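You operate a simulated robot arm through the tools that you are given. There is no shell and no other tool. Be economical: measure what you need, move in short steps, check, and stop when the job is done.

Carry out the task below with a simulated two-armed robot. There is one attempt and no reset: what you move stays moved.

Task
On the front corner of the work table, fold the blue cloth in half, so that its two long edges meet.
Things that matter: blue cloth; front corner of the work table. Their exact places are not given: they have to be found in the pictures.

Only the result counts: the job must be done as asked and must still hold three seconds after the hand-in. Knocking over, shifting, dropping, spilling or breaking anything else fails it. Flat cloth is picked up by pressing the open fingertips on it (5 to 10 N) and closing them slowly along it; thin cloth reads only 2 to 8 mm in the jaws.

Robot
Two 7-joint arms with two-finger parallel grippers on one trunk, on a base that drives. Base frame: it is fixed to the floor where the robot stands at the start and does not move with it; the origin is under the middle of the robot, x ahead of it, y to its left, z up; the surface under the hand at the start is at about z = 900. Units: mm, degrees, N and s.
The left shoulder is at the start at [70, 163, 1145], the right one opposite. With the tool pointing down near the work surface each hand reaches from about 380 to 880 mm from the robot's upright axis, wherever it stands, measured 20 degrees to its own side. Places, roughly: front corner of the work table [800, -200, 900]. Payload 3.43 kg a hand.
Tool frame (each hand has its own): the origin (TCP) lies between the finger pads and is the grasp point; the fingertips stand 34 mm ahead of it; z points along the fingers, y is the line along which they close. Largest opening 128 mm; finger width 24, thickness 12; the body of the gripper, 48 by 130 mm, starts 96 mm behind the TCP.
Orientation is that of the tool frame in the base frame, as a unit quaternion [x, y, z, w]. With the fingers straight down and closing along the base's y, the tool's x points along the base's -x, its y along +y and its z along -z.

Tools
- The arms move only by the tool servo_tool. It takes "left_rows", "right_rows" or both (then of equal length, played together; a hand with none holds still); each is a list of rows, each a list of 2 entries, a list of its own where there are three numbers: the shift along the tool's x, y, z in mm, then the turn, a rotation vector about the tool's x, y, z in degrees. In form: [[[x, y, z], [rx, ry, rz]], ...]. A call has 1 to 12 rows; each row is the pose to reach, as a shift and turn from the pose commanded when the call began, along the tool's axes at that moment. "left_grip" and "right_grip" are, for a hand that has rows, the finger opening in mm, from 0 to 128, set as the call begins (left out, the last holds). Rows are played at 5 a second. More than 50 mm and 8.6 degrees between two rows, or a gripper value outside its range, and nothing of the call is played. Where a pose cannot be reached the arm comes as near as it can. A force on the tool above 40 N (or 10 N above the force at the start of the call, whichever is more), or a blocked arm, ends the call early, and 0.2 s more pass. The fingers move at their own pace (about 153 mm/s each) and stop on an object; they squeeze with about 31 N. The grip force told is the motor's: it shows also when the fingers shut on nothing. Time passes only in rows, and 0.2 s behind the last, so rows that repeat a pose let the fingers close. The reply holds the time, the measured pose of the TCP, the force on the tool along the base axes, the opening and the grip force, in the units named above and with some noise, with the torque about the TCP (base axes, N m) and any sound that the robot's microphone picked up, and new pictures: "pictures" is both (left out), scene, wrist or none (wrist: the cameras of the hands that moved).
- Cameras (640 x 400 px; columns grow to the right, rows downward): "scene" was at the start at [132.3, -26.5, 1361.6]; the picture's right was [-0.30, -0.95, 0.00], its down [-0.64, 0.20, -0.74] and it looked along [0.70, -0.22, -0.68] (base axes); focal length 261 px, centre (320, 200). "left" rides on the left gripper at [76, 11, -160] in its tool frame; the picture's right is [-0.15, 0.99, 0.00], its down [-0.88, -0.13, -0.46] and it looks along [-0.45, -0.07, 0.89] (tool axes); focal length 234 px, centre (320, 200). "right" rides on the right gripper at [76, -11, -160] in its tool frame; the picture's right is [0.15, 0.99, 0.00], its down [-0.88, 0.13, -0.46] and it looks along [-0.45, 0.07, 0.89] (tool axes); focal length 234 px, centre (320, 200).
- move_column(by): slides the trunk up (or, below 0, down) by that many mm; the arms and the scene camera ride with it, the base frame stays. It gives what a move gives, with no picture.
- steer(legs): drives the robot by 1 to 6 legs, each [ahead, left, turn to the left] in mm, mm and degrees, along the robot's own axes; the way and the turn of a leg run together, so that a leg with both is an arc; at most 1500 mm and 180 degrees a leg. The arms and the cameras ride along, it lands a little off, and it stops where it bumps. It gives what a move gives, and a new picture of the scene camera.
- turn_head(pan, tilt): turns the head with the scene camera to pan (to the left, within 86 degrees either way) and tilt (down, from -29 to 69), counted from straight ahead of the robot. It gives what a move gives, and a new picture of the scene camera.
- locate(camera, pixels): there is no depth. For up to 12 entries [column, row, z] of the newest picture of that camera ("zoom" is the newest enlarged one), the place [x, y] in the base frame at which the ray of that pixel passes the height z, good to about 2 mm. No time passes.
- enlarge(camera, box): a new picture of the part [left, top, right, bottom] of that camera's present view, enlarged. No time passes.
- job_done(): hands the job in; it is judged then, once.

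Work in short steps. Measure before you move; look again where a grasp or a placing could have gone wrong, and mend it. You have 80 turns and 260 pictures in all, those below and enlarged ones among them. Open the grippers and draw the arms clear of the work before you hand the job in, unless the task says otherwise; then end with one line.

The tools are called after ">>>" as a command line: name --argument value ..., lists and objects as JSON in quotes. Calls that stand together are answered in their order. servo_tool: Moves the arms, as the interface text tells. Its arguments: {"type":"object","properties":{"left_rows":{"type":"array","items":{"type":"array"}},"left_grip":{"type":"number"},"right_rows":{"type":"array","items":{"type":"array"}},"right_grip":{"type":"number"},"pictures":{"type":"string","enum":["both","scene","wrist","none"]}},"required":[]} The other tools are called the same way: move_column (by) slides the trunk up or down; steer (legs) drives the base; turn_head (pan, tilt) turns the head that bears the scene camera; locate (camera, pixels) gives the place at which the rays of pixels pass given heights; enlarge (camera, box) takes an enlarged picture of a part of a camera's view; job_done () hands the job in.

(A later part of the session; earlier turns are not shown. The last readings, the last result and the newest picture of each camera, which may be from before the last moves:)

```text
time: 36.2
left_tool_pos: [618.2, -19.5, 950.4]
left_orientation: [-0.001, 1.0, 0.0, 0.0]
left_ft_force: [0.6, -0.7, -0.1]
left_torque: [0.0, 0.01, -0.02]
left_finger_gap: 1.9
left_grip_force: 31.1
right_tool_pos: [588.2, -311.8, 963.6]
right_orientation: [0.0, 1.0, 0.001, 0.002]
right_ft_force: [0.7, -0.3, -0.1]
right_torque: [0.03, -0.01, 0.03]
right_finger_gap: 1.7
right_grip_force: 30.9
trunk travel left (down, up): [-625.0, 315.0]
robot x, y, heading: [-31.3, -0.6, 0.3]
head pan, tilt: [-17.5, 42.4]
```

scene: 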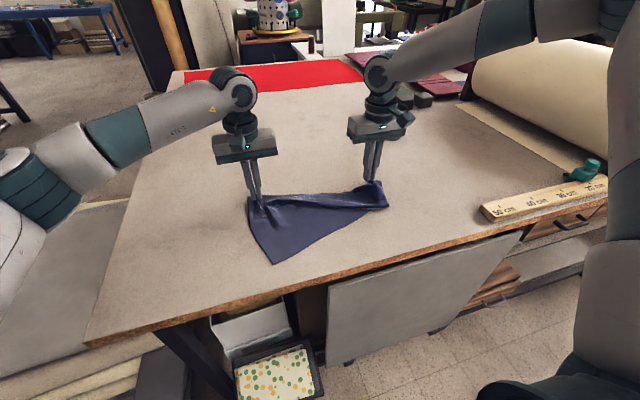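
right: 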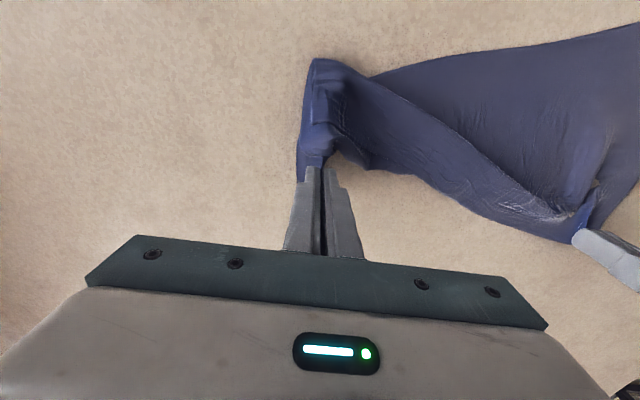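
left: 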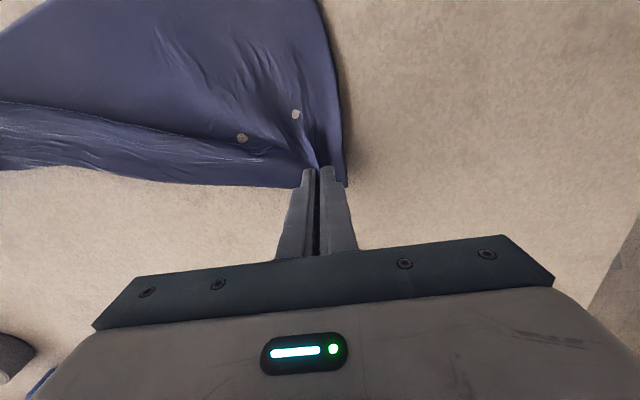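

The tab is held. I raise the right hand 180 mm so that the bundle hangs and unravels.

>>> servo_tool --left_rows '[[[0, 0, -20], [0, 0, 0]], [[0, 0, -40], [0, 0, 0]], [[0, 0, -60], [0, 0, 0]], [[0, 0, -80], [0, 0, 0]], [[0, 0, -100], [0, 0, 0]], [[0, 0, -100], [0, 0, 0]]]' --right_rows '[[[0, 0, -40], [0, 0, 0]], [[0, 0, -80], [0, 0, 0]], [[0, 0, -120], [0, 0, 0]], [[0, 0, -160], [0, 0, 0]], [[0, 0, -190], [0, 0, 0]], [[0, 0, -190], [0, 0, 0]]]'

>>> enlarge --camera "scene" --box '[225, 110, 445, 270]'

```text
time: 37.6
left_tool_pos: [618.6, -18.9, 1048.3]
left_orientation: [-0.001, 1.0, -0.001, -0.001]
left_ft_force: [0.2, -0.5, -0.7]
left_torque: [-0.01, 0.0, 0.0]
left_finger_gap: 2.0
left_grip_force: 30.7
right_tool_pos: [587.0, -315.4, 1152.6]
right_orientation: [-0.001, 1.0, 0.0, 0.001]
right_ft_force: [-0.4, -0.6, -0.3]
right_torque: [0.04, 0.01, -0.01]
right_finger_gap: 1.9
right_grip_force: 31.4
trunk travel left (down, up): [-625.0, 315.0]
robot x, y, heading: [-32.8, 1.3, 0.3]
head pan, tilt: [-17.5, 42.4]
```

scene: 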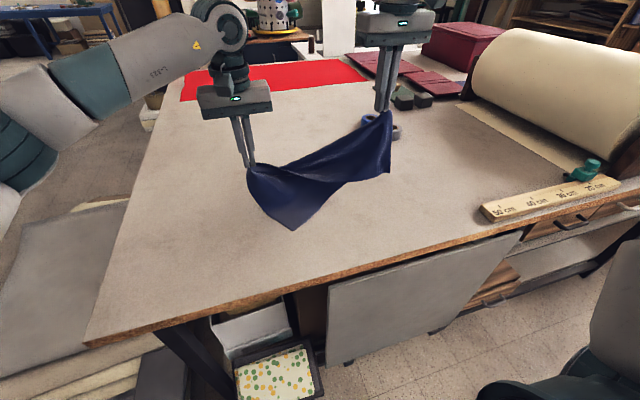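
right: 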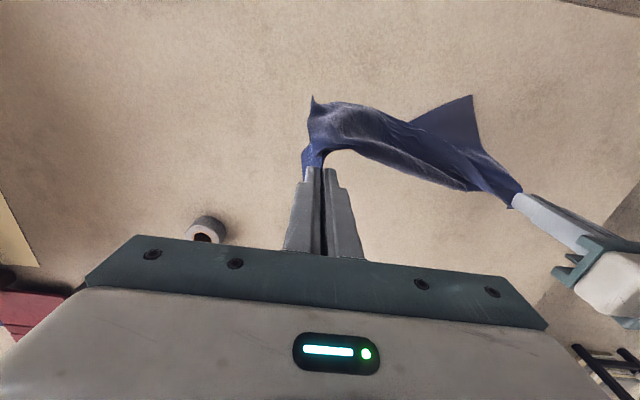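
left: 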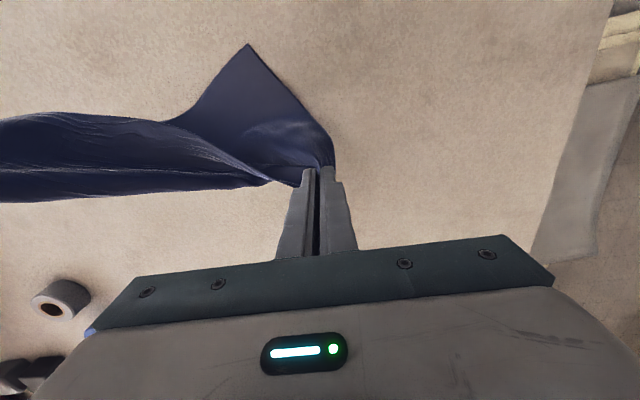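

```text
2.50 times, centred on (335, 190) of scene
```

zoom: 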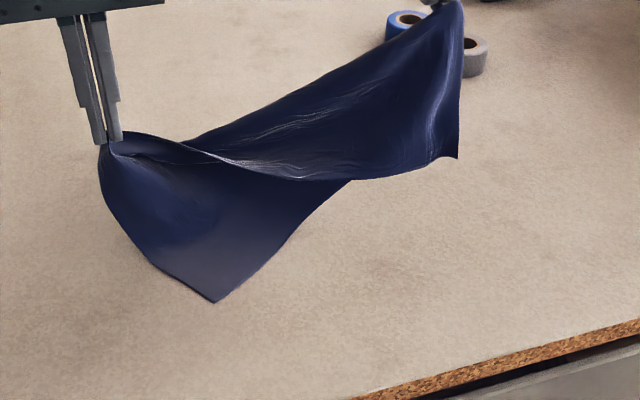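

Now it hangs as two flaps: right hand holds the near-edge right corner, left the far-edge left corner, with the far-edge flap on the robot side. The easiest is to lay it flat turned over: left hand to far side, right hand to near side, up high, so the free corners hang below.

>>> servo_tool --left_rows '[[[-8, 6, -22], [0, 0, 0]], [[-16, 12, -44], [0, 0, 0]], [[-24, 18, -66], [0, 0, 0]], [[-31, 24, -87], [0, 0, 0]], [[-31, 24, -87], [0, 0, 0]], [[-31, 24, -87], [0, 0, 0]]]' --right_rows '[[[37, -8, 3], [0, 0, 0]], [[74, -15, 6], [0, 0, 0]], [[110, -22, 9], [0, 0, 0]], [[147, -30, 12], [0, 0, 0]], [[147, -30, 12], [0, 0, 0]], [[147, -30, 12], [0, 0, 0]]]'

>>> enlarge --camera "scene" --box '[225, 110, 485, 290]'

```text
time: 39.0
left_tool_pos: [646.8, 7.6, 1136.2]
left_orientation: [-0.002, 1.0, 0.0, 0.0]
left_ft_force: [-2.2, -2.7, -0.6]
left_torque: [-0.16, 0.1, -0.02]
left_finger_gap: 2.1
left_grip_force: 30.4
right_tool_pos: [437.9, -345.2, 1141.7]
right_orientation: [-0.001, 1.0, 0.001, 0.003]
right_ft_force: [2.2, 4.2, -0.8]
right_torque: [0.11, -0.07, -0.06]
right_finger_gap: 1.6
right_grip_force: 30.9
trunk travel left (down, up): [-625.0, 315.0]
robot x, y, heading: [-32.8, -3.5, 0.3]
head pan, tilt: [-17.5, 42.4]
```

scene: 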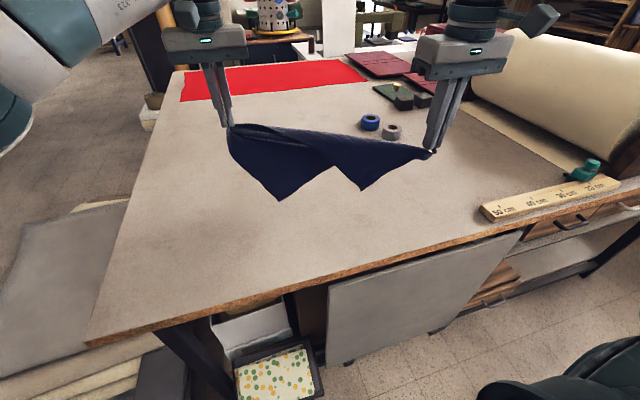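
right: 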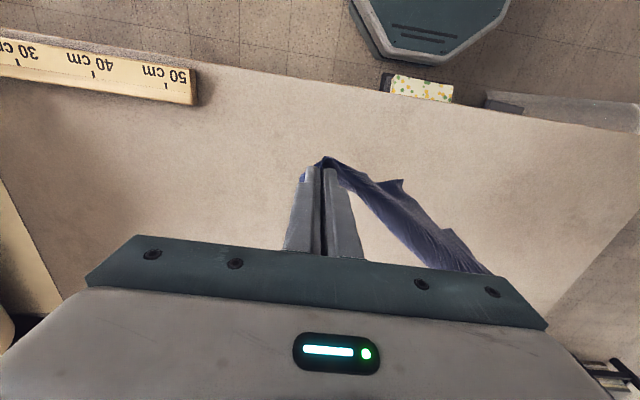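
left: 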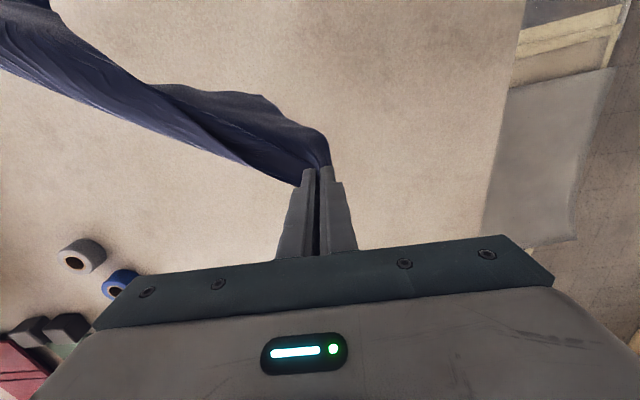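

```text
2.22 times, centred on (355, 200) of scene
```

zoom: 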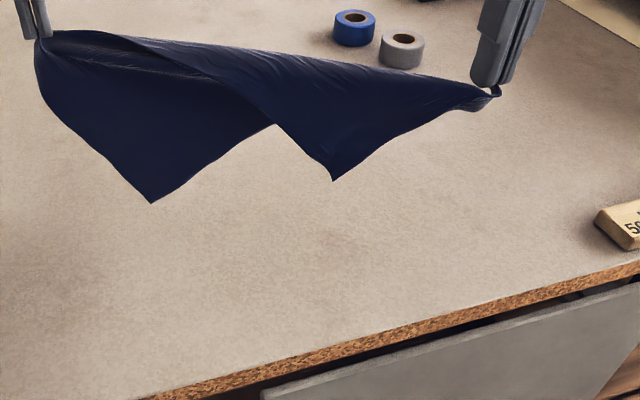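

The diagonal is taut with two flaps; the far-edge flap (E) hangs on the robot side. I'll lay the diagonal down with both flaps trailing toward the robot and left, then pick the E corner (single layer) and carry it over. First I shift hands and base back-left so the flap tips stay beneath.

>>> servo_tool --left_rows '[[[25, 25, 0], [0, 0, 0]], [[50, 50, 0], [0, 0, 0]], [[50, 50, 0], [0, 0, 0]]]' --right_rows '[[[25, 25, 0], [0, 0, 0]], [[50, 50, 0], [0, 0, 0]], [[50, 50, 0], [0, 0, 0]]]' --pictures "none"

>>> steer --legs '[[-100, 50, 0]]'

>>> servo_tool --left_rows '[[[0, 0, 0], [0, 0, 0]], [[0, 0, 0], [0, 0, 0]], [[-20, -12, 30], [0, 0, 0]], [[-40, -24, 70], [0, 0, 0]], [[-60, -35, 110], [0, 0, 0]], [[-60, -35, 110], [0, 0, 0]]]' --right_rows '[[[0, 0, 0], [0, 0, 0]], [[0, 0, 0], [0, 0, 0]], [[-20, -12, 30], [0, 0, 0]], [[-40, -24, 70], [0, 0, 0]], [[-60, -35, 110], [0, 0, 0]], [[-60, -35, 110], [0, 0, 0]]]' --pictures "scene"

```text
time: 39.8
left_tool_pos: [600.3, 54.4, 1136.8]
left_orientation: [-0.002, 1.0, 0.001, -0.001]
left_ft_force: [-1.9, -3.0, 0.1]
left_torque: [-0.12, 0.11, 0.0]
left_finger_gap: 2.0
left_grip_force: 31.2
right_tool_pos: [391.3, -295.9, 1141.1]
right_orientation: [-0.001, 1.0, 0.002, 0.0]
right_ft_force: [1.3, 2.7, -0.1]
right_torque: [0.18, -0.07, -0.05]
right_finger_gap: 1.6
right_grip_force: 30.7
trunk travel left (down, up): [-625.0, 315.0]
robot x, y, heading: [-30.8, 1.4, -0.1]
head pan, tilt: [-17.5, 42.4]
```

```text
time: 41.0
left_tool_pos: [500.8, 107.1, 1137.2]
left_orientation: [-0.003, 1.0, 0.0, 0.0]
left_ft_force: [-2.1, -2.6, 0.2]
left_torque: [-0.12, 0.06, -0.04]
left_finger_gap: 2.1
left_grip_force: 31.2
right_tool_pos: [292.5, -244.3, 1142.2]
right_orientation: [-0.001, 1.0, 0.002, 0.002]
right_ft_force: [2.0, 3.8, -0.3]
right_torque: [0.12, -0.09, -0.06]
right_finger_gap: 1.7
right_grip_force: 30.9
trunk travel left (down, up): [-625.0, 315.0]
robot x, y, heading: [-131.0, 49.2, 0.4]
head pan, tilt: [-17.5, 42.4]
```

scene: 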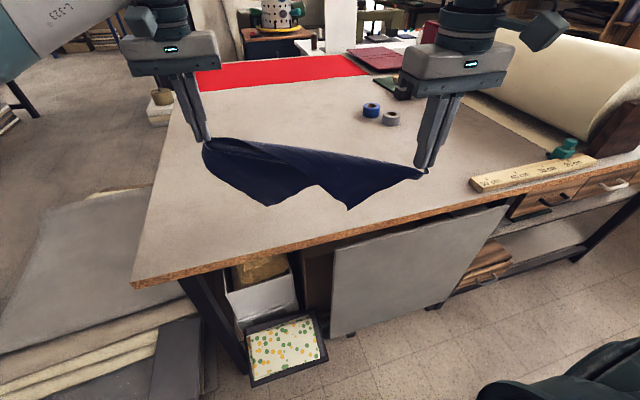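

```text
time: 42.4
left_tool_pos: [560.6, 72.4, 1027.1]
left_orientation: [-0.002, 1.0, 0.0, 0.001]
left_ft_force: [-2.8, -2.7, -0.4]
left_torque: [-0.08, 0.04, 0.0]
left_finger_gap: 2.1
left_grip_force: 30.9
right_tool_pos: [354.2, -277.5, 1032.0]
right_orientation: [-0.002, 1.0, 0.001, 0.003]
right_ft_force: [2.2, 2.8, -0.2]
right_torque: [0.08, -0.07, -0.04]
right_finger_gap: 1.7
right_grip_force: 31.1
trunk travel left (down, up): [-625.0, 315.0]
robot x, y, heading: [-129.1, 50.4, 0.1]
head pan, tilt: [-17.5, 42.4]
```

scene: 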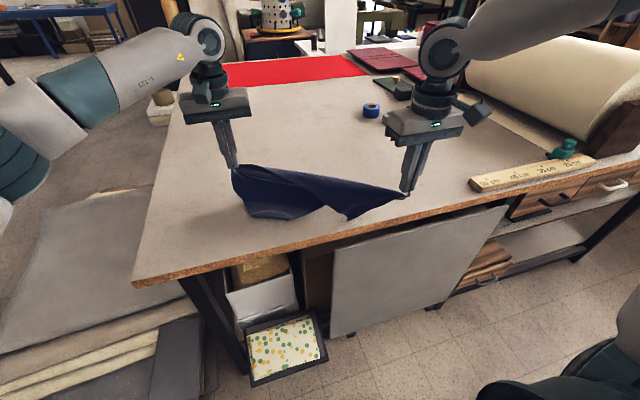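

The flap tips have touched down. I drive forward-right to trail the flaps, then lower to the table.

>>> steer --legs '[[105, -52, 0]]'

>>> servo_tool --left_rows '[[[0, 0, 0], [0, 0, 0]], [[-5, -3, 30], [0, 0, 0]], [[-10, -6, 60], [0, 0, 0]], [[-10, -6, 84], [0, 0, 0]], [[-10, -6, 84], [0, 0, 0]]]' --right_rows '[[[0, 0, 0], [0, 0, 0]], [[-5, -3, 30], [0, 0, 0]], [[-10, -6, 60], [0, 0, 0]], [[-10, -6, 89], [0, 0, 0]], [[-10, -6, 89], [0, 0, 0]]]' --pictures "both"

>>> enlarge --camera "scene" --box '[225, 150, 445, 290]'

```text
time: 43.6
left_tool_pos: [666.6, 19.6, 1027.7]
left_orientation: [-0.002, 1.0, -0.002, 0.001]
left_ft_force: [-1.9, -2.8, 0.0]
left_torque: [-0.11, 0.06, -0.01]
left_finger_gap: 2.3
left_grip_force: 31.2
right_tool_pos: [460.0, -329.8, 1031.9]
right_orientation: [-0.001, 1.0, 0.0, 0.002]
right_ft_force: [1.8, 2.4, -0.3]
right_torque: [0.11, -0.03, -0.07]
right_finger_gap: 1.6
right_grip_force: 30.9
trunk travel left (down, up): [-625.0, 315.0]
robot x, y, heading: [-22.6, -1.9, 0.1]
head pan, tilt: [-17.5, 42.4]
```

scene: 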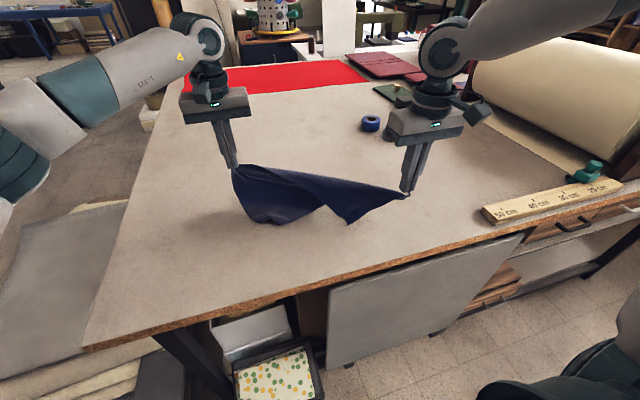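

```text
time: 44.8
left_tool_pos: [675.0, 11.7, 941.6]
left_orientation: [-0.002, 1.0, -0.001, 0.0]
left_ft_force: [-2.2, -2.4, 3.1]
left_torque: [-0.15, 0.06, 0.0]
left_finger_gap: 2.2
left_grip_force: 31.3
right_tool_pos: [468.6, -335.6, 946.1]
right_orientation: [-0.002, 1.0, 0.0, 0.002]
right_ft_force: [1.1, 2.3, 0.0]
right_torque: [0.05, -0.05, -0.05]
right_finger_gap: 1.6
right_grip_force: 30.9
trunk travel left (down, up): [-625.0, 315.0]
robot x, y, heading: [-23.6, 2.4, 0.5]
head pan, tilt: [-17.5, 42.4]
```

scene: 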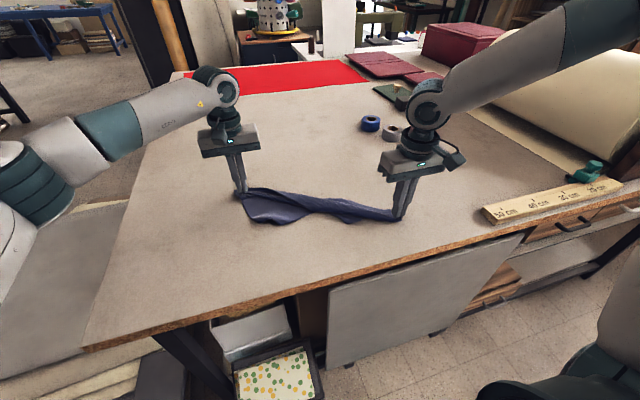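
right: 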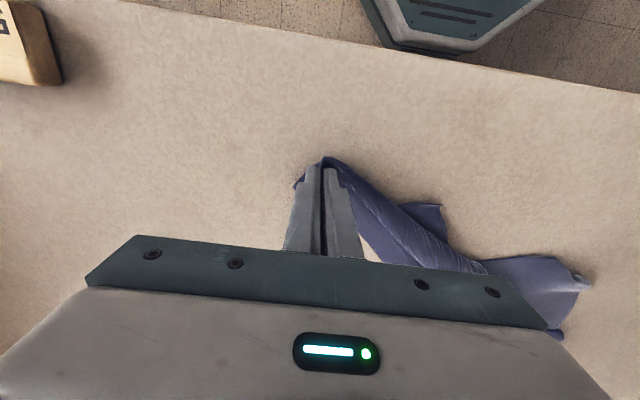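
left: 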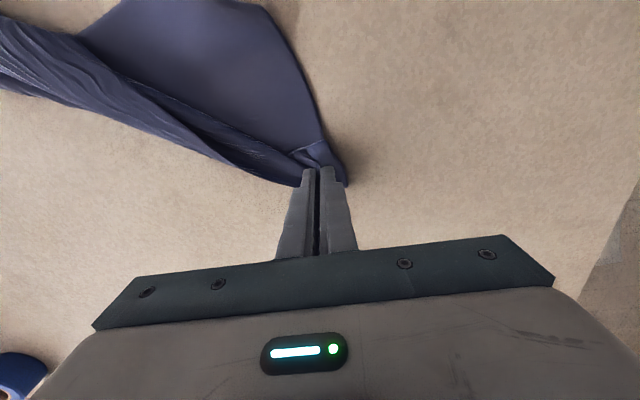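

```text
2.86 times, centred on (335, 220) of scene
```

zoom: 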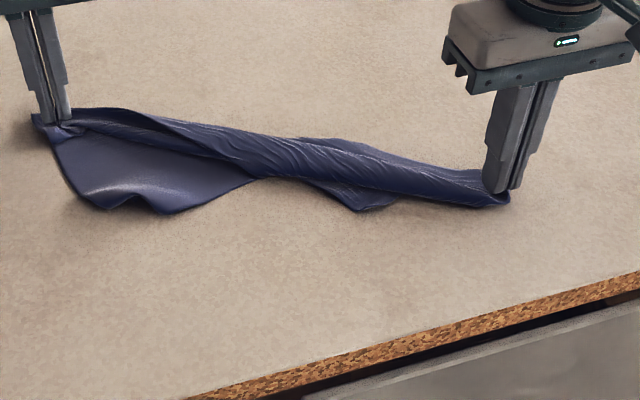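

The flaps slid along and bunched. I drag the held diagonal low over the table, away and right (+75,−40), so the flaps trail and straighten.

>>> servo_tool --left_rows '[[[-10, -5, -5], [0, 0, 0]], [[-20, -11, -5], [0, 0, 0]], [[-32, -17, -5], [0, 0, 0]], [[-44, -23, -5], [0, 0, 0]], [[-56, -30, -5], [0, 0, 0]], [[-66, -35, -5], [0, 0, 0]], [[-75, -40, -5], [0, 0, 0]], [[-75, -40, -5], [0, 0, 0]]]' --right_rows '[[[-10, -5, 2], [0, 0, 0]], [[-20, -11, 2], [0, 0, 0]], [[-32, -17, 2], [0, 0, 0]], [[-44, -23, 2], [0, 0, 0]], [[-56, -30, 2], [0, 0, 0]], [[-66, -35, 2], [0, 0, 0]], [[-75, -40, 2], [0, 0, 0]], [[-75, -40, 2], [0, 0, 0]]]'

>>> enlarge --camera "scene" --box '[225, 150, 445, 290]'

```text
time: 46.6
left_tool_pos: [752.3, -24.5, 947.4]
left_orientation: [-0.002, 1.0, -0.001, 0.0]
left_ft_force: [-0.9, -3.0, 0.0]
left_torque: [-0.11, 0.1, 0.0]
left_finger_gap: 2.0
left_grip_force: 31.1
right_tool_pos: [544.8, -375.5, 941.2]
right_orientation: [-0.001, 1.0, 0.001, 0.002]
right_ft_force: [1.7, 2.5, -0.1]
right_torque: [0.08, -0.09, -0.02]
right_finger_gap: 1.7
right_grip_force: 31.1
trunk travel left (down, up): [-625.0, 315.0]
robot x, y, heading: [-22.3, -3.3, 0.3]
head pan, tilt: [-17.5, 42.4]
```

scene: 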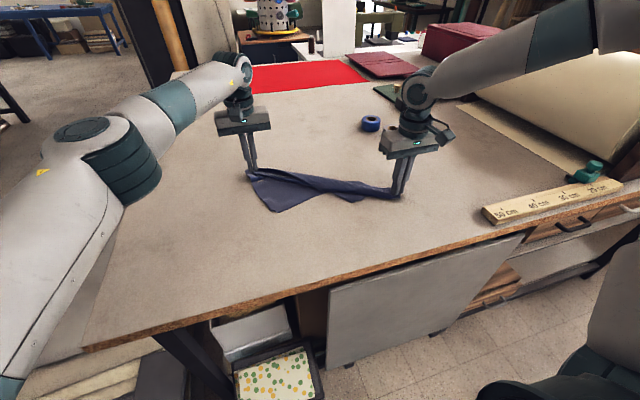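
right: 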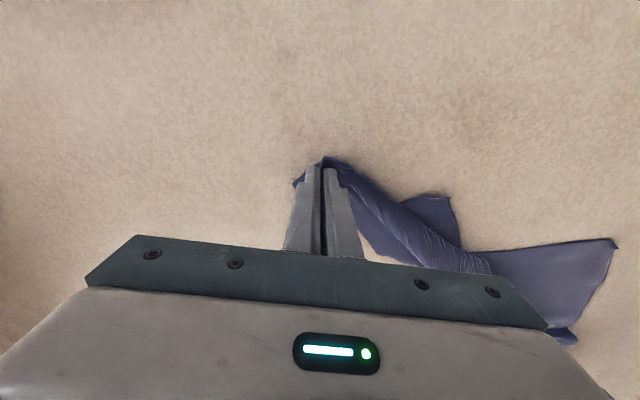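
left: 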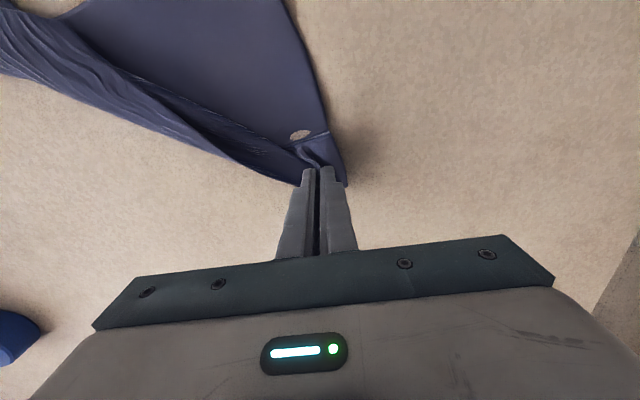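

```text
2.86 times, centred on (335, 220) of scene
```

zoom: 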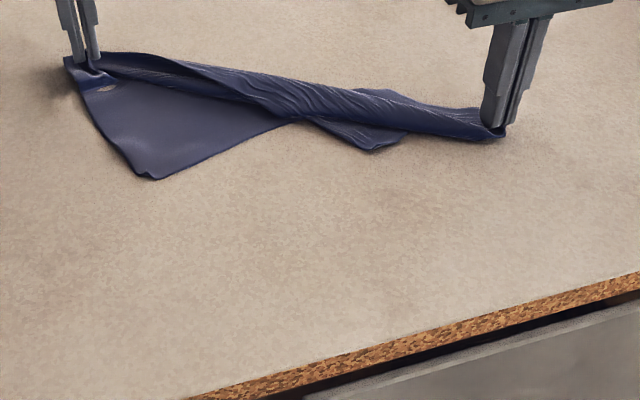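

The near-left flap lies well, and the E right corner peeks out at about scene (354,202). If the right hand takes that corner, both hands hold the same long edge and the rest hangs free. I release the right hand and lift it.

>>> servo_tool --right_rows '[[[0, 0, 3], [0, 0, 0]], [[0, 0, 3], [0, 0, 0]], [[0, 0, 3], [0, 0, 0]], [[10, 0, -40], [0, 0, 0]], [[30, 20, -75], [0, 0, 0]], [[60, 50, -75], [0, 0, 0]], [[60, 50, -75], [0, 0, 0]]]' --right_grip 40

>>> enlarge --camera "scene" --box '[310, 165, 420, 235]'

>>> enlarge --camera "right" --box '[260, 110, 480, 260]'

```text
time: 48.2
left_tool_pos: [751.6, -26.0, 947.6]
left_orientation: [-0.003, 1.0, 0.001, 0.0]
left_ft_force: [-1.2, 0.0, -0.5]
left_torque: [0.03, 0.01, 0.01]
left_finger_gap: 2.2
left_grip_force: 31.4
right_tool_pos: [486.2, -326.8, 1017.5]
right_orientation: [-0.001, 1.0, 0.0, 0.002]
right_ft_force: [-0.1, -0.1, 0.6]
right_torque: [-0.01, -0.01, 0.01]
right_finger_gap: 39.9
right_grip_force: 0.0
trunk travel left (down, up): [-625.0, 315.0]
robot x, y, heading: [-20.6, -4.0, 0.0]
head pan, tilt: [-17.5, 42.4]
```

scene: 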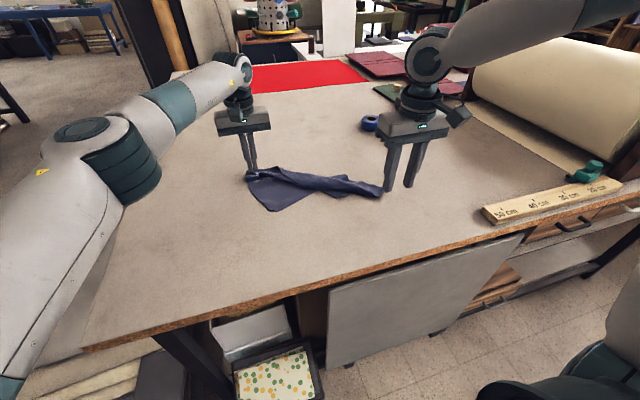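
right: 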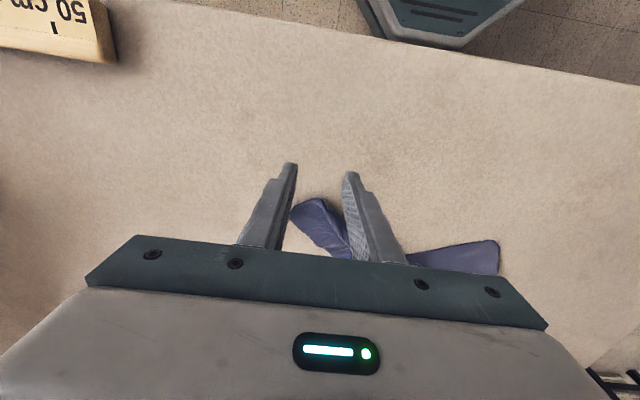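

```text
5.71 times, centred on (365, 200) of scene
```

zoom: 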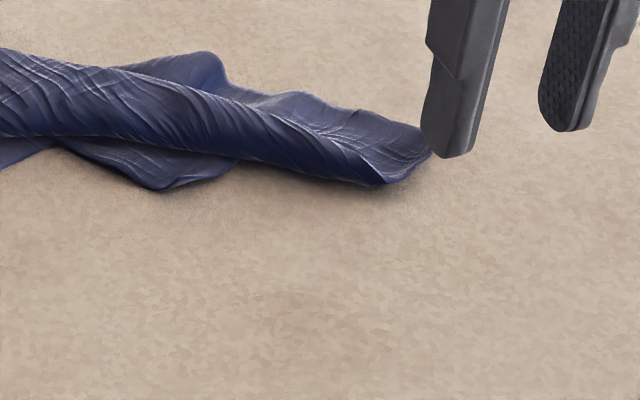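

```text
2.67 times, centred on (370, 185) of right
```

zoom: 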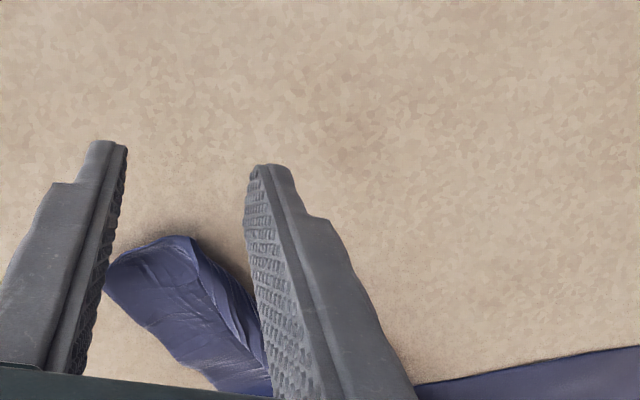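

The piece sticking out sits at about scene (337,198). I move the right hand beyond it to view it from the wrist camera.

>>> servo_tool --right_rows '[[[-40, 10, -25], [0, 0, 0]], [[-80, 20, -30], [0, 0, 0]], [[-120, 30, -30], [0, 0, 0]], [[-160, 40, -30], [0, 0, 0]], [[-160, 40, -30], [0, 0, 0]]]' --pictures "none"

>>> enlarge --camera "right" --box '[200, 40, 520, 260]'

>>> enlarge --camera "scene" --box '[300, 165, 410, 235]'

>>> locate --camera "scene" --pixels '[[337, 198.5, 901], [320, 190, 905], [352, 194, 901], [343, 176, 905], [377, 197, 903]]'

```text
time: 49.4
left_tool_pos: [751.8, -26.3, 949.0]
left_orientation: [-0.001, 1.0, -0.001, 0.001]
left_ft_force: [-0.5, 0.4, -1.3]
left_torque: [0.02, -0.02, 0.03]
left_finger_gap: 1.8
left_grip_force: 30.8
right_tool_pos: [643.2, -287.4, 1047.2]
right_orientation: [-0.001, 1.0, 0.002, 0.002]
right_ft_force: [0.0, -0.4, 0.7]
right_torque: [0.02, -0.02, 0.0]
right_finger_gap: 40.0
right_grip_force: 0.1
trunk travel left (down, up): [-625.0, 315.0]
robot x, y, heading: [-22.4, -3.1, -0.1]
head pan, tilt: [-17.5, 42.4]
```

```text
1.82 times, centred on (360, 150) of right
```

zoom: 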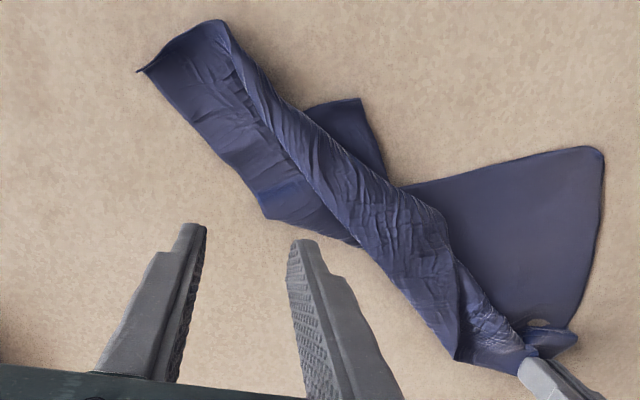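

```text
5.71 times, centred on (355, 200) of scene
```

zoom: 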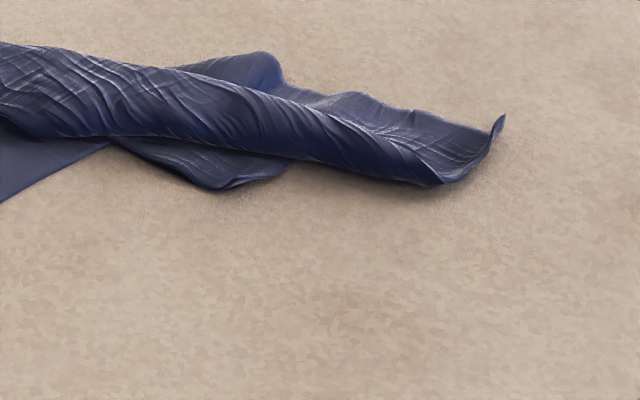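

```text
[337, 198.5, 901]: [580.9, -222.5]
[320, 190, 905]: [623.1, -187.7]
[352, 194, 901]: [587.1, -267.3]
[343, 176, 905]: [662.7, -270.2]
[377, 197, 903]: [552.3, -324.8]
```

The E right corner is at about (581,−222), a 40 mm wide tip lying clear of the band. I move the right hand over (591,−236), gap 20 mm.

>>> servo_tool --right_rows '[[[26, 26, 20], [0, 0, 0]], [[52, 51, 45], [0, 0, 0]], [[52, 51, 80], [0, 0, 0]], [[52, 51, 97], [0, 0, 0]], [[52, 51, 97], [0, 0, 0]]]' --right_grip 22 --pictures "wrist"

>>> enlarge --camera "right" --box '[240, 110, 400, 210]'

>>> enlarge --camera "scene" --box '[290, 165, 400, 235]'

```text
time: 50.6
left_tool_pos: [751.4, -24.4, 948.7]
left_orientation: [-0.003, 1.0, -0.001, 0.0]
left_ft_force: [0.5, -0.4, 0.1]
left_torque: [-0.01, -0.01, 0.02]
left_finger_gap: 1.9
left_grip_force: 31.1
right_tool_pos: [592.9, -236.7, 949.3]
right_orientation: [0.0, 1.0, 0.001, 0.002]
right_ft_force: [0.0, 0.9, -0.3]
right_torque: [0.02, 0.02, 0.02]
right_finger_gap: 22.3
right_grip_force: 0.0
trunk travel left (down, up): [-625.0, 315.0]
robot x, y, heading: [-21.8, -0.8, 0.2]
head pan, tilt: [-17.5, 42.4]
```

right: 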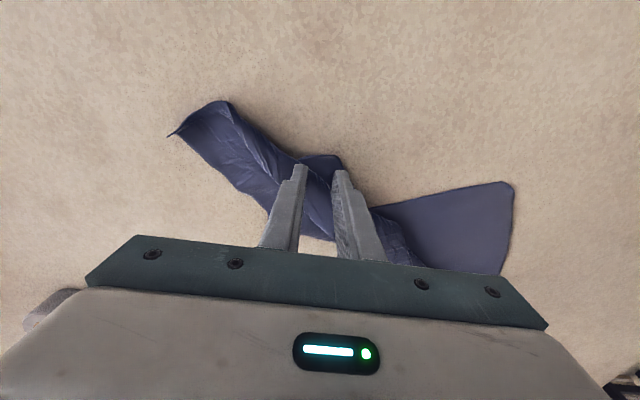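

```text
4.00 times, centred on (320, 160) of right
```

zoom: 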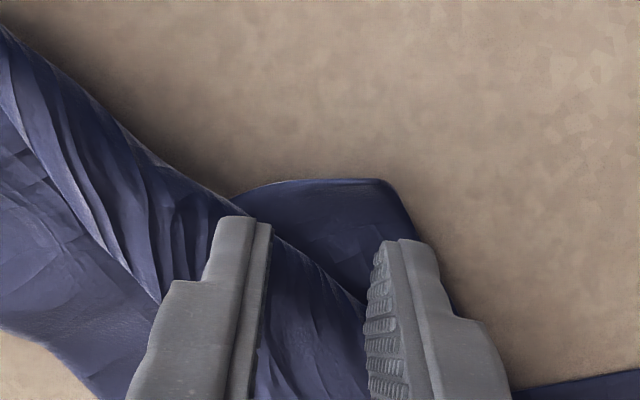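

```text
5.71 times, centred on (345, 200) of scene
```

zoom: 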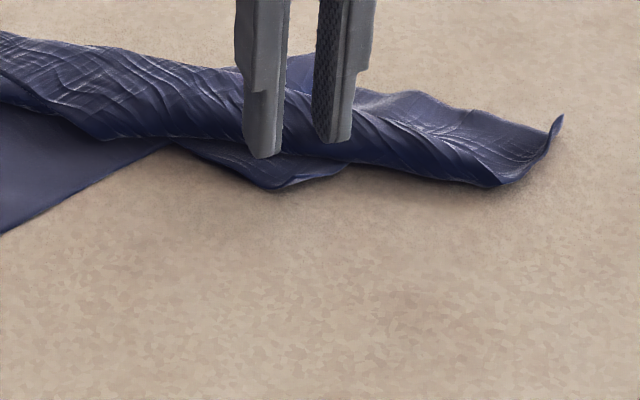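

The fingers need to go about 9 mm nearer to clear the band. I shift to x≈583, y≈−234, gap 16, and lower to contact.

>>> servo_tool --right_rows '[[[9, 2, 0], [0, 0, 0]], [[9, 2, 7], [0, 0, 0]], [[9, 2, 12], [0, 0, 0]], [[9, 2, 13.5], [0, 0, 0]], [[9, 2, 13.5], [0, 0, 0]]]' --right_grip 17 --pictures "none"

>>> enlarge --camera "right" --box '[240, 110, 400, 210]'

```text
time: 51.8
left_tool_pos: [750.4, -25.6, 948.9]
left_orientation: [-0.001, 1.0, 0.0, 0.0]
left_ft_force: [-0.6, -0.5, -0.2]
left_torque: [0.03, -0.03, 0.01]
left_finger_gap: 2.0
left_grip_force: 30.9
right_tool_pos: [585.4, -232.8, 937.4]
right_orientation: [-0.001, 1.0, 0.001, 0.003]
right_ft_force: [2.4, -0.7, 10.2]
right_torque: [-0.24, -0.16, 0.04]
right_finger_gap: 17.7
right_grip_force: 0.4
trunk travel left (down, up): [-625.0, 315.0]
robot x, y, heading: [-23.7, 0.5, 0.2]
head pan, tilt: [-17.5, 42.4]
```

```text
4.00 times, centred on (320, 160) of right
```

zoom: 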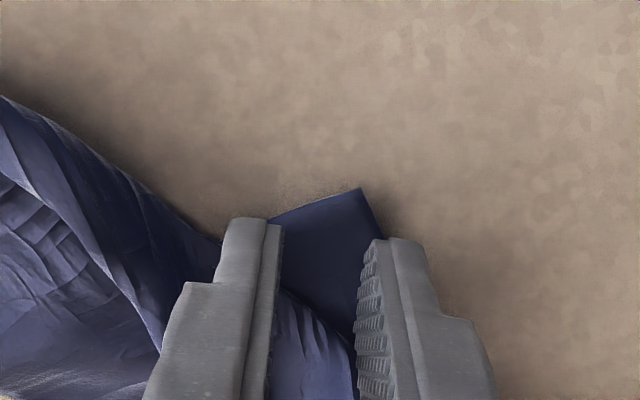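

The corner is between the fingers but the band partly is too; I raise slightly, shift 9 mm nearer and 3 mm left, then lower again.

>>> servo_tool --right_rows '[[[0, 0, -12], [0, 0, 0]], [[10, 4, -12], [0, 0, 0]], [[10, 4, -3], [0, 0, 0]], [[10, 4, 0], [0, 0, 0]], [[10, 4, 0.3], [0, 0, 0]]]' --right_grip 17 --pictures "none"

>>> enlarge --camera "right" --box '[240, 110, 400, 210]'

```text
time: 53.0
left_tool_pos: [752.1, -25.7, 946.7]
left_orientation: [-0.002, 1.0, -0.001, 0.0]
left_ft_force: [0.1, 0.2, 1.2]
left_torque: [0.04, 0.0, 0.0]
left_finger_gap: 2.1
left_grip_force: 31.3
right_tool_pos: [574.1, -228.8, 936.1]
right_orientation: [-0.001, 1.0, 0.001, 0.003]
right_ft_force: [0.1, 0.0, 1.4]
right_torque: [-0.04, 0.01, 0.0]
right_finger_gap: 17.0
right_grip_force: 0.0
trunk travel left (down, up): [-625.0, 315.0]
robot x, y, heading: [-24.4, -2.3, 0.3]
head pan, tilt: [-17.5, 42.4]
```

```text
4.00 times, centred on (320, 160) of right
```

zoom: 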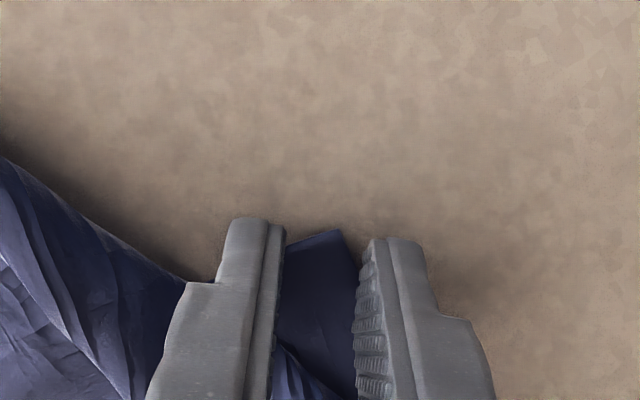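

Now just the corner tip sits between the pads. I press 0.8 mm more and close, then lift 30 mm.

>>> servo_tool --right_rows '[[[0, 0, 0.8], [0, 0, 0]], [[0, 0, 0.8], [0, 0, 0]]]' --right_grip 9 --pictures "none"

>>> servo_tool --right_rows '[[[0, 0, 0], [0, 0, 0]], [[0, 0, 0], [0, 0, 0]], [[0, 0, -15], [0, 0, 0]], [[0, 0, -30], [0, 0, 0]], [[0, 0, -30], [0, 0, 0]]]' --right_grip 0 --pictures "none"

>>> enlarge --camera "right" --box '[200, 70, 440, 220]'

>>> enlarge --camera "scene" --box '[290, 165, 400, 235]'

```text
time: 53.6
left_tool_pos: [750.8, -25.2, 948.9]
left_orientation: [-0.002, 1.0, -0.001, 0.0]
left_ft_force: [-0.1, -0.8, -0.4]
left_torque: [0.01, 0.04, -0.04]
left_finger_gap: 1.9
left_grip_force: 31.3
right_tool_pos: [573.4, -228.3, 936.4]
right_orientation: [-0.001, 1.0, 0.001, 0.002]
right_ft_force: [-0.1, -0.4, 3.5]
right_torque: [-0.05, -0.04, 0.03]
right_finger_gap: 8.9
right_grip_force: 0.0
trunk travel left (down, up): [-625.0, 315.0]
robot x, y, heading: [-22.9, 0.4, 0.0]
head pan, tilt: [-17.5, 42.4]
```

```text
time: 54.8
left_tool_pos: [752.3, -25.8, 947.1]
left_orientation: [-0.001, 1.0, 0.0, 0.0]
left_ft_force: [0.7, -0.3, -0.3]
left_torque: [-0.04, -0.02, 0.01]
left_finger_gap: 2.3
left_grip_force: 30.7
right_tool_pos: [573.8, -229.5, 965.0]
right_orientation: [0.0, 1.0, 0.002, 0.001]
right_ft_force: [-0.4, -0.3, 0.1]
right_torque: [0.0, 0.02, -0.02]
right_finger_gap: 0.0
right_grip_force: 30.8
trunk travel left (down, up): [-625.0, 315.0]
robot x, y, heading: [-21.4, -1.3, 0.2]
head pan, tilt: [-17.5, 42.4]
```

```text
2.67 times, centred on (320, 145) of right
```

zoom: 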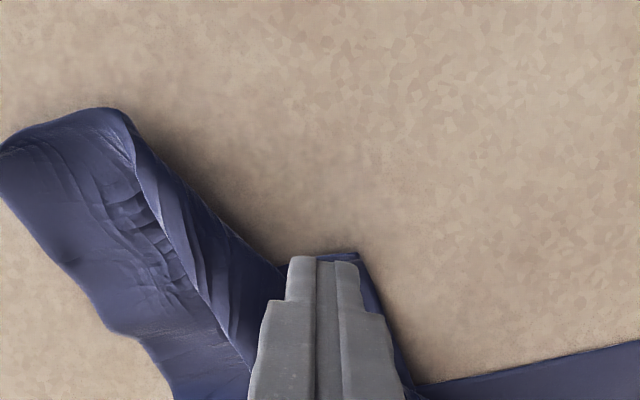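

```text
5.71 times, centred on (345, 200) of scene
```

zoom: 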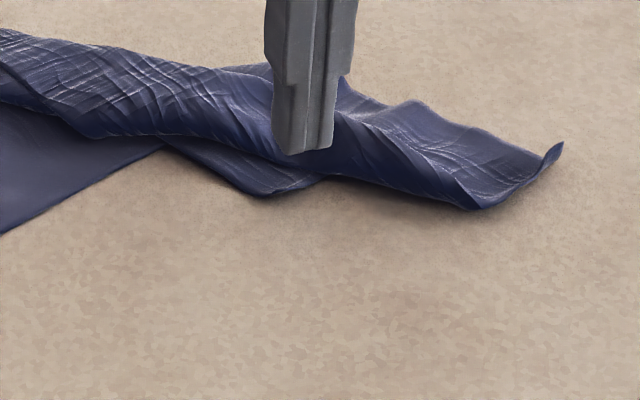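

It slipped off (gap 0). I retry about 9 mm deeper at (583,−238) with firmer pressure.

>>> servo_tool --right_rows '[[[-9, -8.5, 0], [0, 0, 0]], [[-9, -8.5, 14], [0, 0, 0]], [[-9, -8.5, 25], [0, 0, 0]], [[-9, -8.5, 29], [0, 0, 0]], [[-9, -8.5, 29.6], [0, 0, 0]]]' --right_grip 19 --pictures "none"

>>> enlarge --camera "right" --box '[240, 110, 400, 210]'

```text
time: 56.0
left_tool_pos: [749.9, -25.0, 948.4]
left_orientation: [-0.001, 1.0, 0.0, 0.0]
left_ft_force: [-0.2, 0.6, 0.0]
left_torque: [0.0, 0.02, 0.05]
left_finger_gap: 2.2
left_grip_force: 31.2
right_tool_pos: [583.6, -237.0, 936.8]
right_orientation: [-0.001, 1.0, 0.001, 0.004]
right_ft_force: [1.8, -1.0, 13.0]
right_torque: [-0.29, -0.19, 0.04]
right_finger_gap: 19.7
right_grip_force: 0.5
trunk travel left (down, up): [-625.0, 315.0]
robot x, y, heading: [-22.4, -0.8, 0.3]
head pan, tilt: [-17.5, 42.4]
```

```text
4.00 times, centred on (320, 160) of right
```

zoom: 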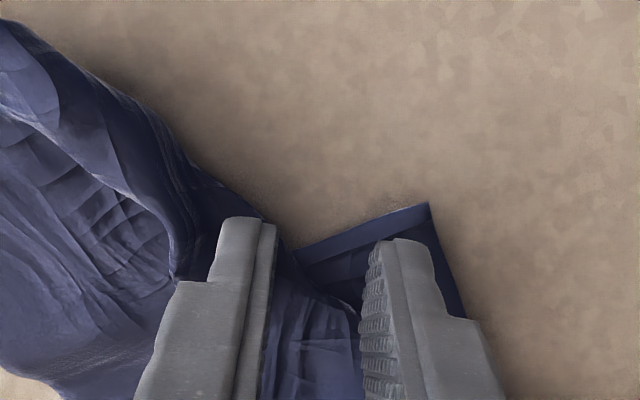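

The −y finger stands on the band. I raise, shift +8 mm in y and 3 mm nearer, and press again.

>>> servo_tool --right_rows '[[[0, 0, -12], [0, 0, 0]], [[3, 8, -12], [0, 0, 0]], [[3, 8, -4], [0, 0, 0]], [[3, 8, 0.5], [0, 0, 0]], [[3, 8, 1], [0, 0, 0]]]' --right_grip 19 --pictures "none"

>>> enlarge --camera "right" --box '[240, 110, 400, 210]'

```text
time: 57.2
left_tool_pos: [750.1, -24.0, 949.9]
left_orientation: [-0.002, 1.0, -0.001, 0.0]
left_ft_force: [0.7, 0.4, -0.7]
left_torque: [-0.02, -0.01, 0.02]
left_finger_gap: 2.1
left_grip_force: 30.9
right_tool_pos: [580.0, -227.8, 937.2]
right_orientation: [-0.002, 1.0, 0.001, 0.003]
right_ft_force: [0.5, 1.0, 18.5]
right_torque: [-0.28, -0.25, 0.03]
right_finger_gap: 17.9
right_grip_force: 0.0
trunk travel left (down, up): [-625.0, 315.0]
robot x, y, heading: [-22.9, 0.9, 0.3]
head pan, tilt: [-17.5, 42.4]
```

```text
4.00 times, centred on (320, 160) of right
```

zoom: 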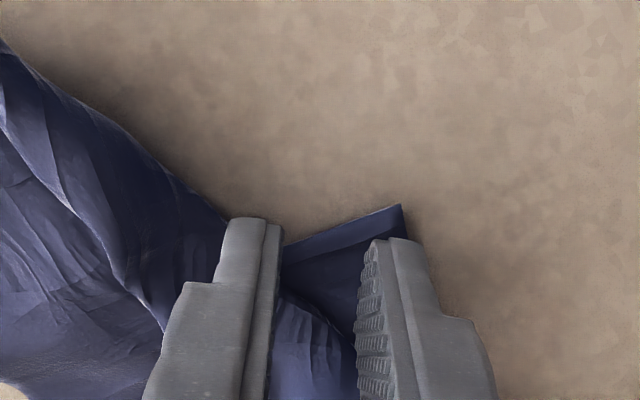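

Both fingers are on the tip now (18 N); I ease 0.6 mm and close in two steps, then lift 30 mm.

>>> servo_tool --right_rows '[[[1, 1, -0.6], [0, 0, 0]], [[1, 1, -0.6], [0, 0, 0]]]' --right_grip 9 --pictures "none"

>>> servo_tool --right_rows '[[[0, 0, 0], [0, 0, 0]], [[0, 0, 0], [0, 0, 0]], [[0, 0, -15], [0, 0, 0]], [[0, 0, -40], [0, 0, 0]], [[0, 0, -40], [0, 0, 0]]]' --right_grip 0 --pictures "none"

>>> enlarge --camera "right" --box '[200, 70, 440, 220]'

>>> enlarge --camera "scene" --box '[290, 165, 400, 235]'

```text
time: 57.8
left_tool_pos: [751.5, -23.9, 948.8]
left_orientation: [-0.001, 1.0, -0.001, 0.001]
left_ft_force: [0.4, 0.0, -1.1]
left_torque: [0.01, -0.02, 0.03]
left_finger_gap: 1.9
left_grip_force: 30.8
right_tool_pos: [578.5, -225.8, 936.0]
right_orientation: [-0.002, 1.0, 0.001, 0.003]
right_ft_force: [3.8, 3.3, 22.3]
right_torque: [-0.17, -0.36, 0.1]
right_finger_gap: 7.3
right_grip_force: 0.1
trunk travel left (down, up): [-625.0, 315.0]
robot x, y, heading: [-23.6, 2.3, 0.3]
head pan, tilt: [-17.5, 42.4]
```

```text
time: 59.0
left_tool_pos: [752.8, -24.8, 947.2]
left_orientation: [-0.001, 1.0, 0.0, 0.0]
left_ft_force: [0.2, 0.2, -0.6]
left_torque: [0.03, -0.02, 0.04]
left_finger_gap: 2.0
left_grip_force: 30.2
right_tool_pos: [578.3, -228.2, 973.9]
right_orientation: [-0.002, 1.0, 0.001, 0.001]
right_ft_force: [1.1, 0.2, 0.3]
right_torque: [0.05, 0.01, 0.0]
right_finger_gap: 0.0
right_grip_force: 30.8
trunk travel left (down, up): [-625.0, 315.0]
robot x, y, heading: [-23.3, 0.9, 0.1]
head pan, tilt: [-17.5, 42.4]
```

```text
2.67 times, centred on (320, 145) of right
```

zoom: 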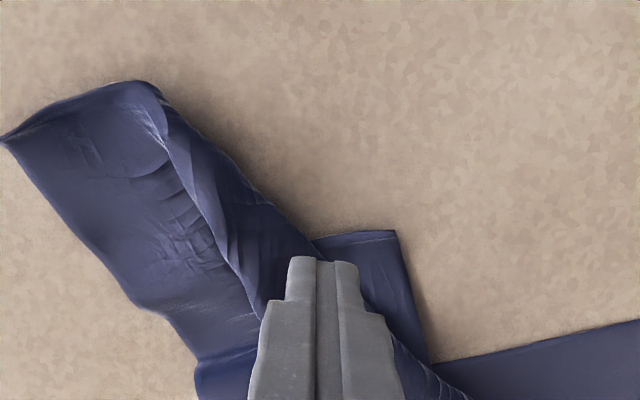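

```text
5.71 times, centred on (345, 200) of scene
```

zoom: 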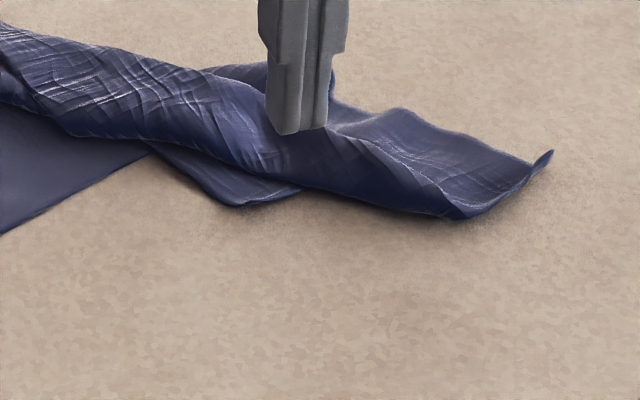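

Missed again, but the tip is now better exposed. I locate its corner afresh and measure the band border.

>>> locate --camera "zoom" --pixels '[[240, 207, 901], [300, 190, 901], [150, 145, 901], [200, 165, 903], [280, 185, 903], [243, 175, 903]]'

```text
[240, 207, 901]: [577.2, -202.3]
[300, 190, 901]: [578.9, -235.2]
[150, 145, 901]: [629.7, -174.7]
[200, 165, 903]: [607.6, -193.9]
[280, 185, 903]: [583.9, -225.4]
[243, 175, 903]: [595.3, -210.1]
```

The tip's clear area is around (583,−208). I go there with a 13 mm gap so that neither finger is on the band, and press to ~8 N.

>>> servo_tool --right_rows '[[[-4.5, 19, 0], [0, 0, 0]], [[-4.5, 19, 15], [0, 0, 0]], [[-4.5, 19, 30], [0, 0, 0]], [[-4.5, 19, 36.5], [0, 0, 0]], [[-4.5, 19, 38], [0, 0, 0]]]' --right_grip 14 --pictures "none"

>>> enlarge --camera "right" --box '[240, 110, 400, 210]'

```text
time: 60.2
left_tool_pos: [751.1, -25.3, 947.4]
left_orientation: [-0.002, 1.0, -0.001, 0.0]
left_ft_force: [0.3, 0.5, 0.3]
left_torque: [0.01, -0.02, 0.0]
left_finger_gap: 2.3
left_grip_force: 31.1
right_tool_pos: [582.8, -208.5, 937.6]
right_orientation: [-0.001, 1.0, 0.001, 0.003]
right_ft_force: [0.7, -0.4, 3.0]
right_torque: [-0.04, -0.02, 0.04]
right_finger_gap: 13.8
right_grip_force: 0.0
trunk travel left (down, up): [-625.0, 315.0]
robot x, y, heading: [-23.9, -1.0, 0.3]
head pan, tilt: [-17.5, 42.4]
```

```text
4.00 times, centred on (320, 160) of right
```

zoom: 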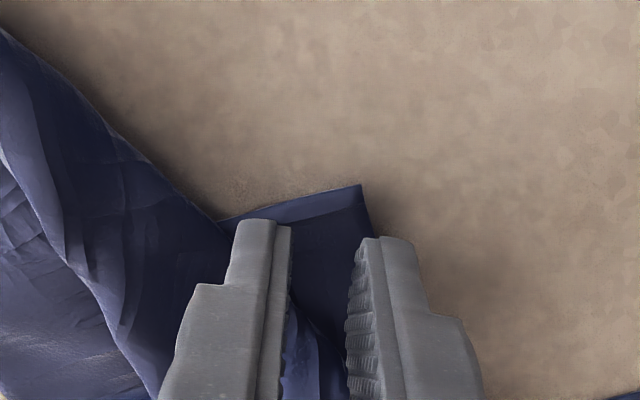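

Good straddle: both fingers touch the tip. I press 1.2 mm more, shift 2 mm in −y, and close slowly.

>>> servo_tool --right_rows '[[[0, -2, 0], [0, 0, 0]], [[0, -2, 0.9], [0, 0, 0]], [[0, -2, 0.9], [0, 0, 0]]]' --right_grip 14 --pictures "none"

>>> servo_tool --right_rows '[[[0, 0, 0.2], [0, 0, 0]], [[0, 0, 0.2], [0, 0, 0]]]' --right_grip 7 --pictures "none"

>>> servo_tool --right_rows '[[[0, 0, 0], [0, 0, 0]], [[0, 0, 0], [0, 0, 0]], [[0, 0, -15], [0, 0, 0]], [[0, 0, -40], [0, 0, 0]], [[0, 0, -40], [0, 0, 0]]]' --right_grip 0 --pictures "none"

>>> enlarge --camera "right" --box '[200, 70, 440, 220]'

```text
time: 61.0
left_tool_pos: [751.9, -23.7, 948.8]
left_orientation: [-0.002, 1.0, -0.001, 0.0]
left_ft_force: [-0.4, 0.6, 0.1]
left_torque: [0.04, -0.01, 0.03]
left_finger_gap: 1.9
left_grip_force: 31.4
right_tool_pos: [582.7, -210.6, 937.1]
right_orientation: [-0.001, 1.0, 0.001, 0.002]
right_ft_force: [1.1, 2.4, 6.6]
right_torque: [-0.11, -0.09, 0.05]
right_finger_gap: 13.0
right_grip_force: 0.1
trunk travel left (down, up): [-625.0, 315.0]
robot x, y, heading: [-22.9, -0.1, 0.2]
head pan, tilt: [-17.5, 42.4]
```

```text
time: 61.6
left_tool_pos: [751.6, -24.6, 949.1]
left_orientation: [-0.002, 1.0, -0.001, 0.0]
left_ft_force: [0.1, -0.4, -0.7]
left_torque: [-0.01, 0.02, -0.02]
left_finger_gap: 2.0
left_grip_force: 31.1
right_tool_pos: [583.0, -210.8, 936.7]
right_orientation: [-0.001, 1.0, 0.0, 0.002]
right_ft_force: [1.3, 0.7, 10.0]
right_torque: [-0.12, -0.14, 0.02]
right_finger_gap: 6.5
right_grip_force: 0.0
trunk travel left (down, up): [-625.0, 315.0]
robot x, y, heading: [-24.5, -0.6, 0.5]
head pan, tilt: [-17.5, 42.4]
```

```text
time: 62.8
left_tool_pos: [752.6, -24.7, 947.8]
left_orientation: [-0.002, 1.0, 0.0, -0.001]
left_ft_force: [0.0, 0.0, -1.1]
left_torque: [0.01, -0.03, 0.0]
left_finger_gap: 1.9
left_grip_force: 30.8
right_tool_pos: [583.6, -211.1, 974.8]
right_orientation: [-0.001, 1.0, 0.0, 0.001]
right_ft_force: [0.6, -0.5, 0.4]
right_torque: [0.06, 0.01, 0.0]
right_finger_gap: 0.0
right_grip_force: 31.8
trunk travel left (down, up): [-625.0, 315.0]
robot x, y, heading: [-21.0, -1.3, 0.3]
head pan, tilt: [-17.5, 42.4]
```

```text
2.67 times, centred on (320, 145) of right
```

zoom: 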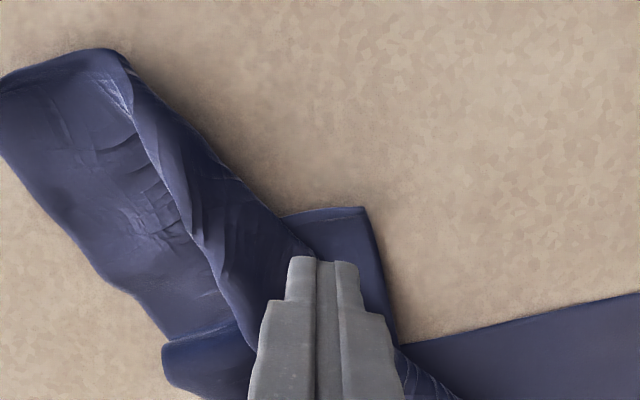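

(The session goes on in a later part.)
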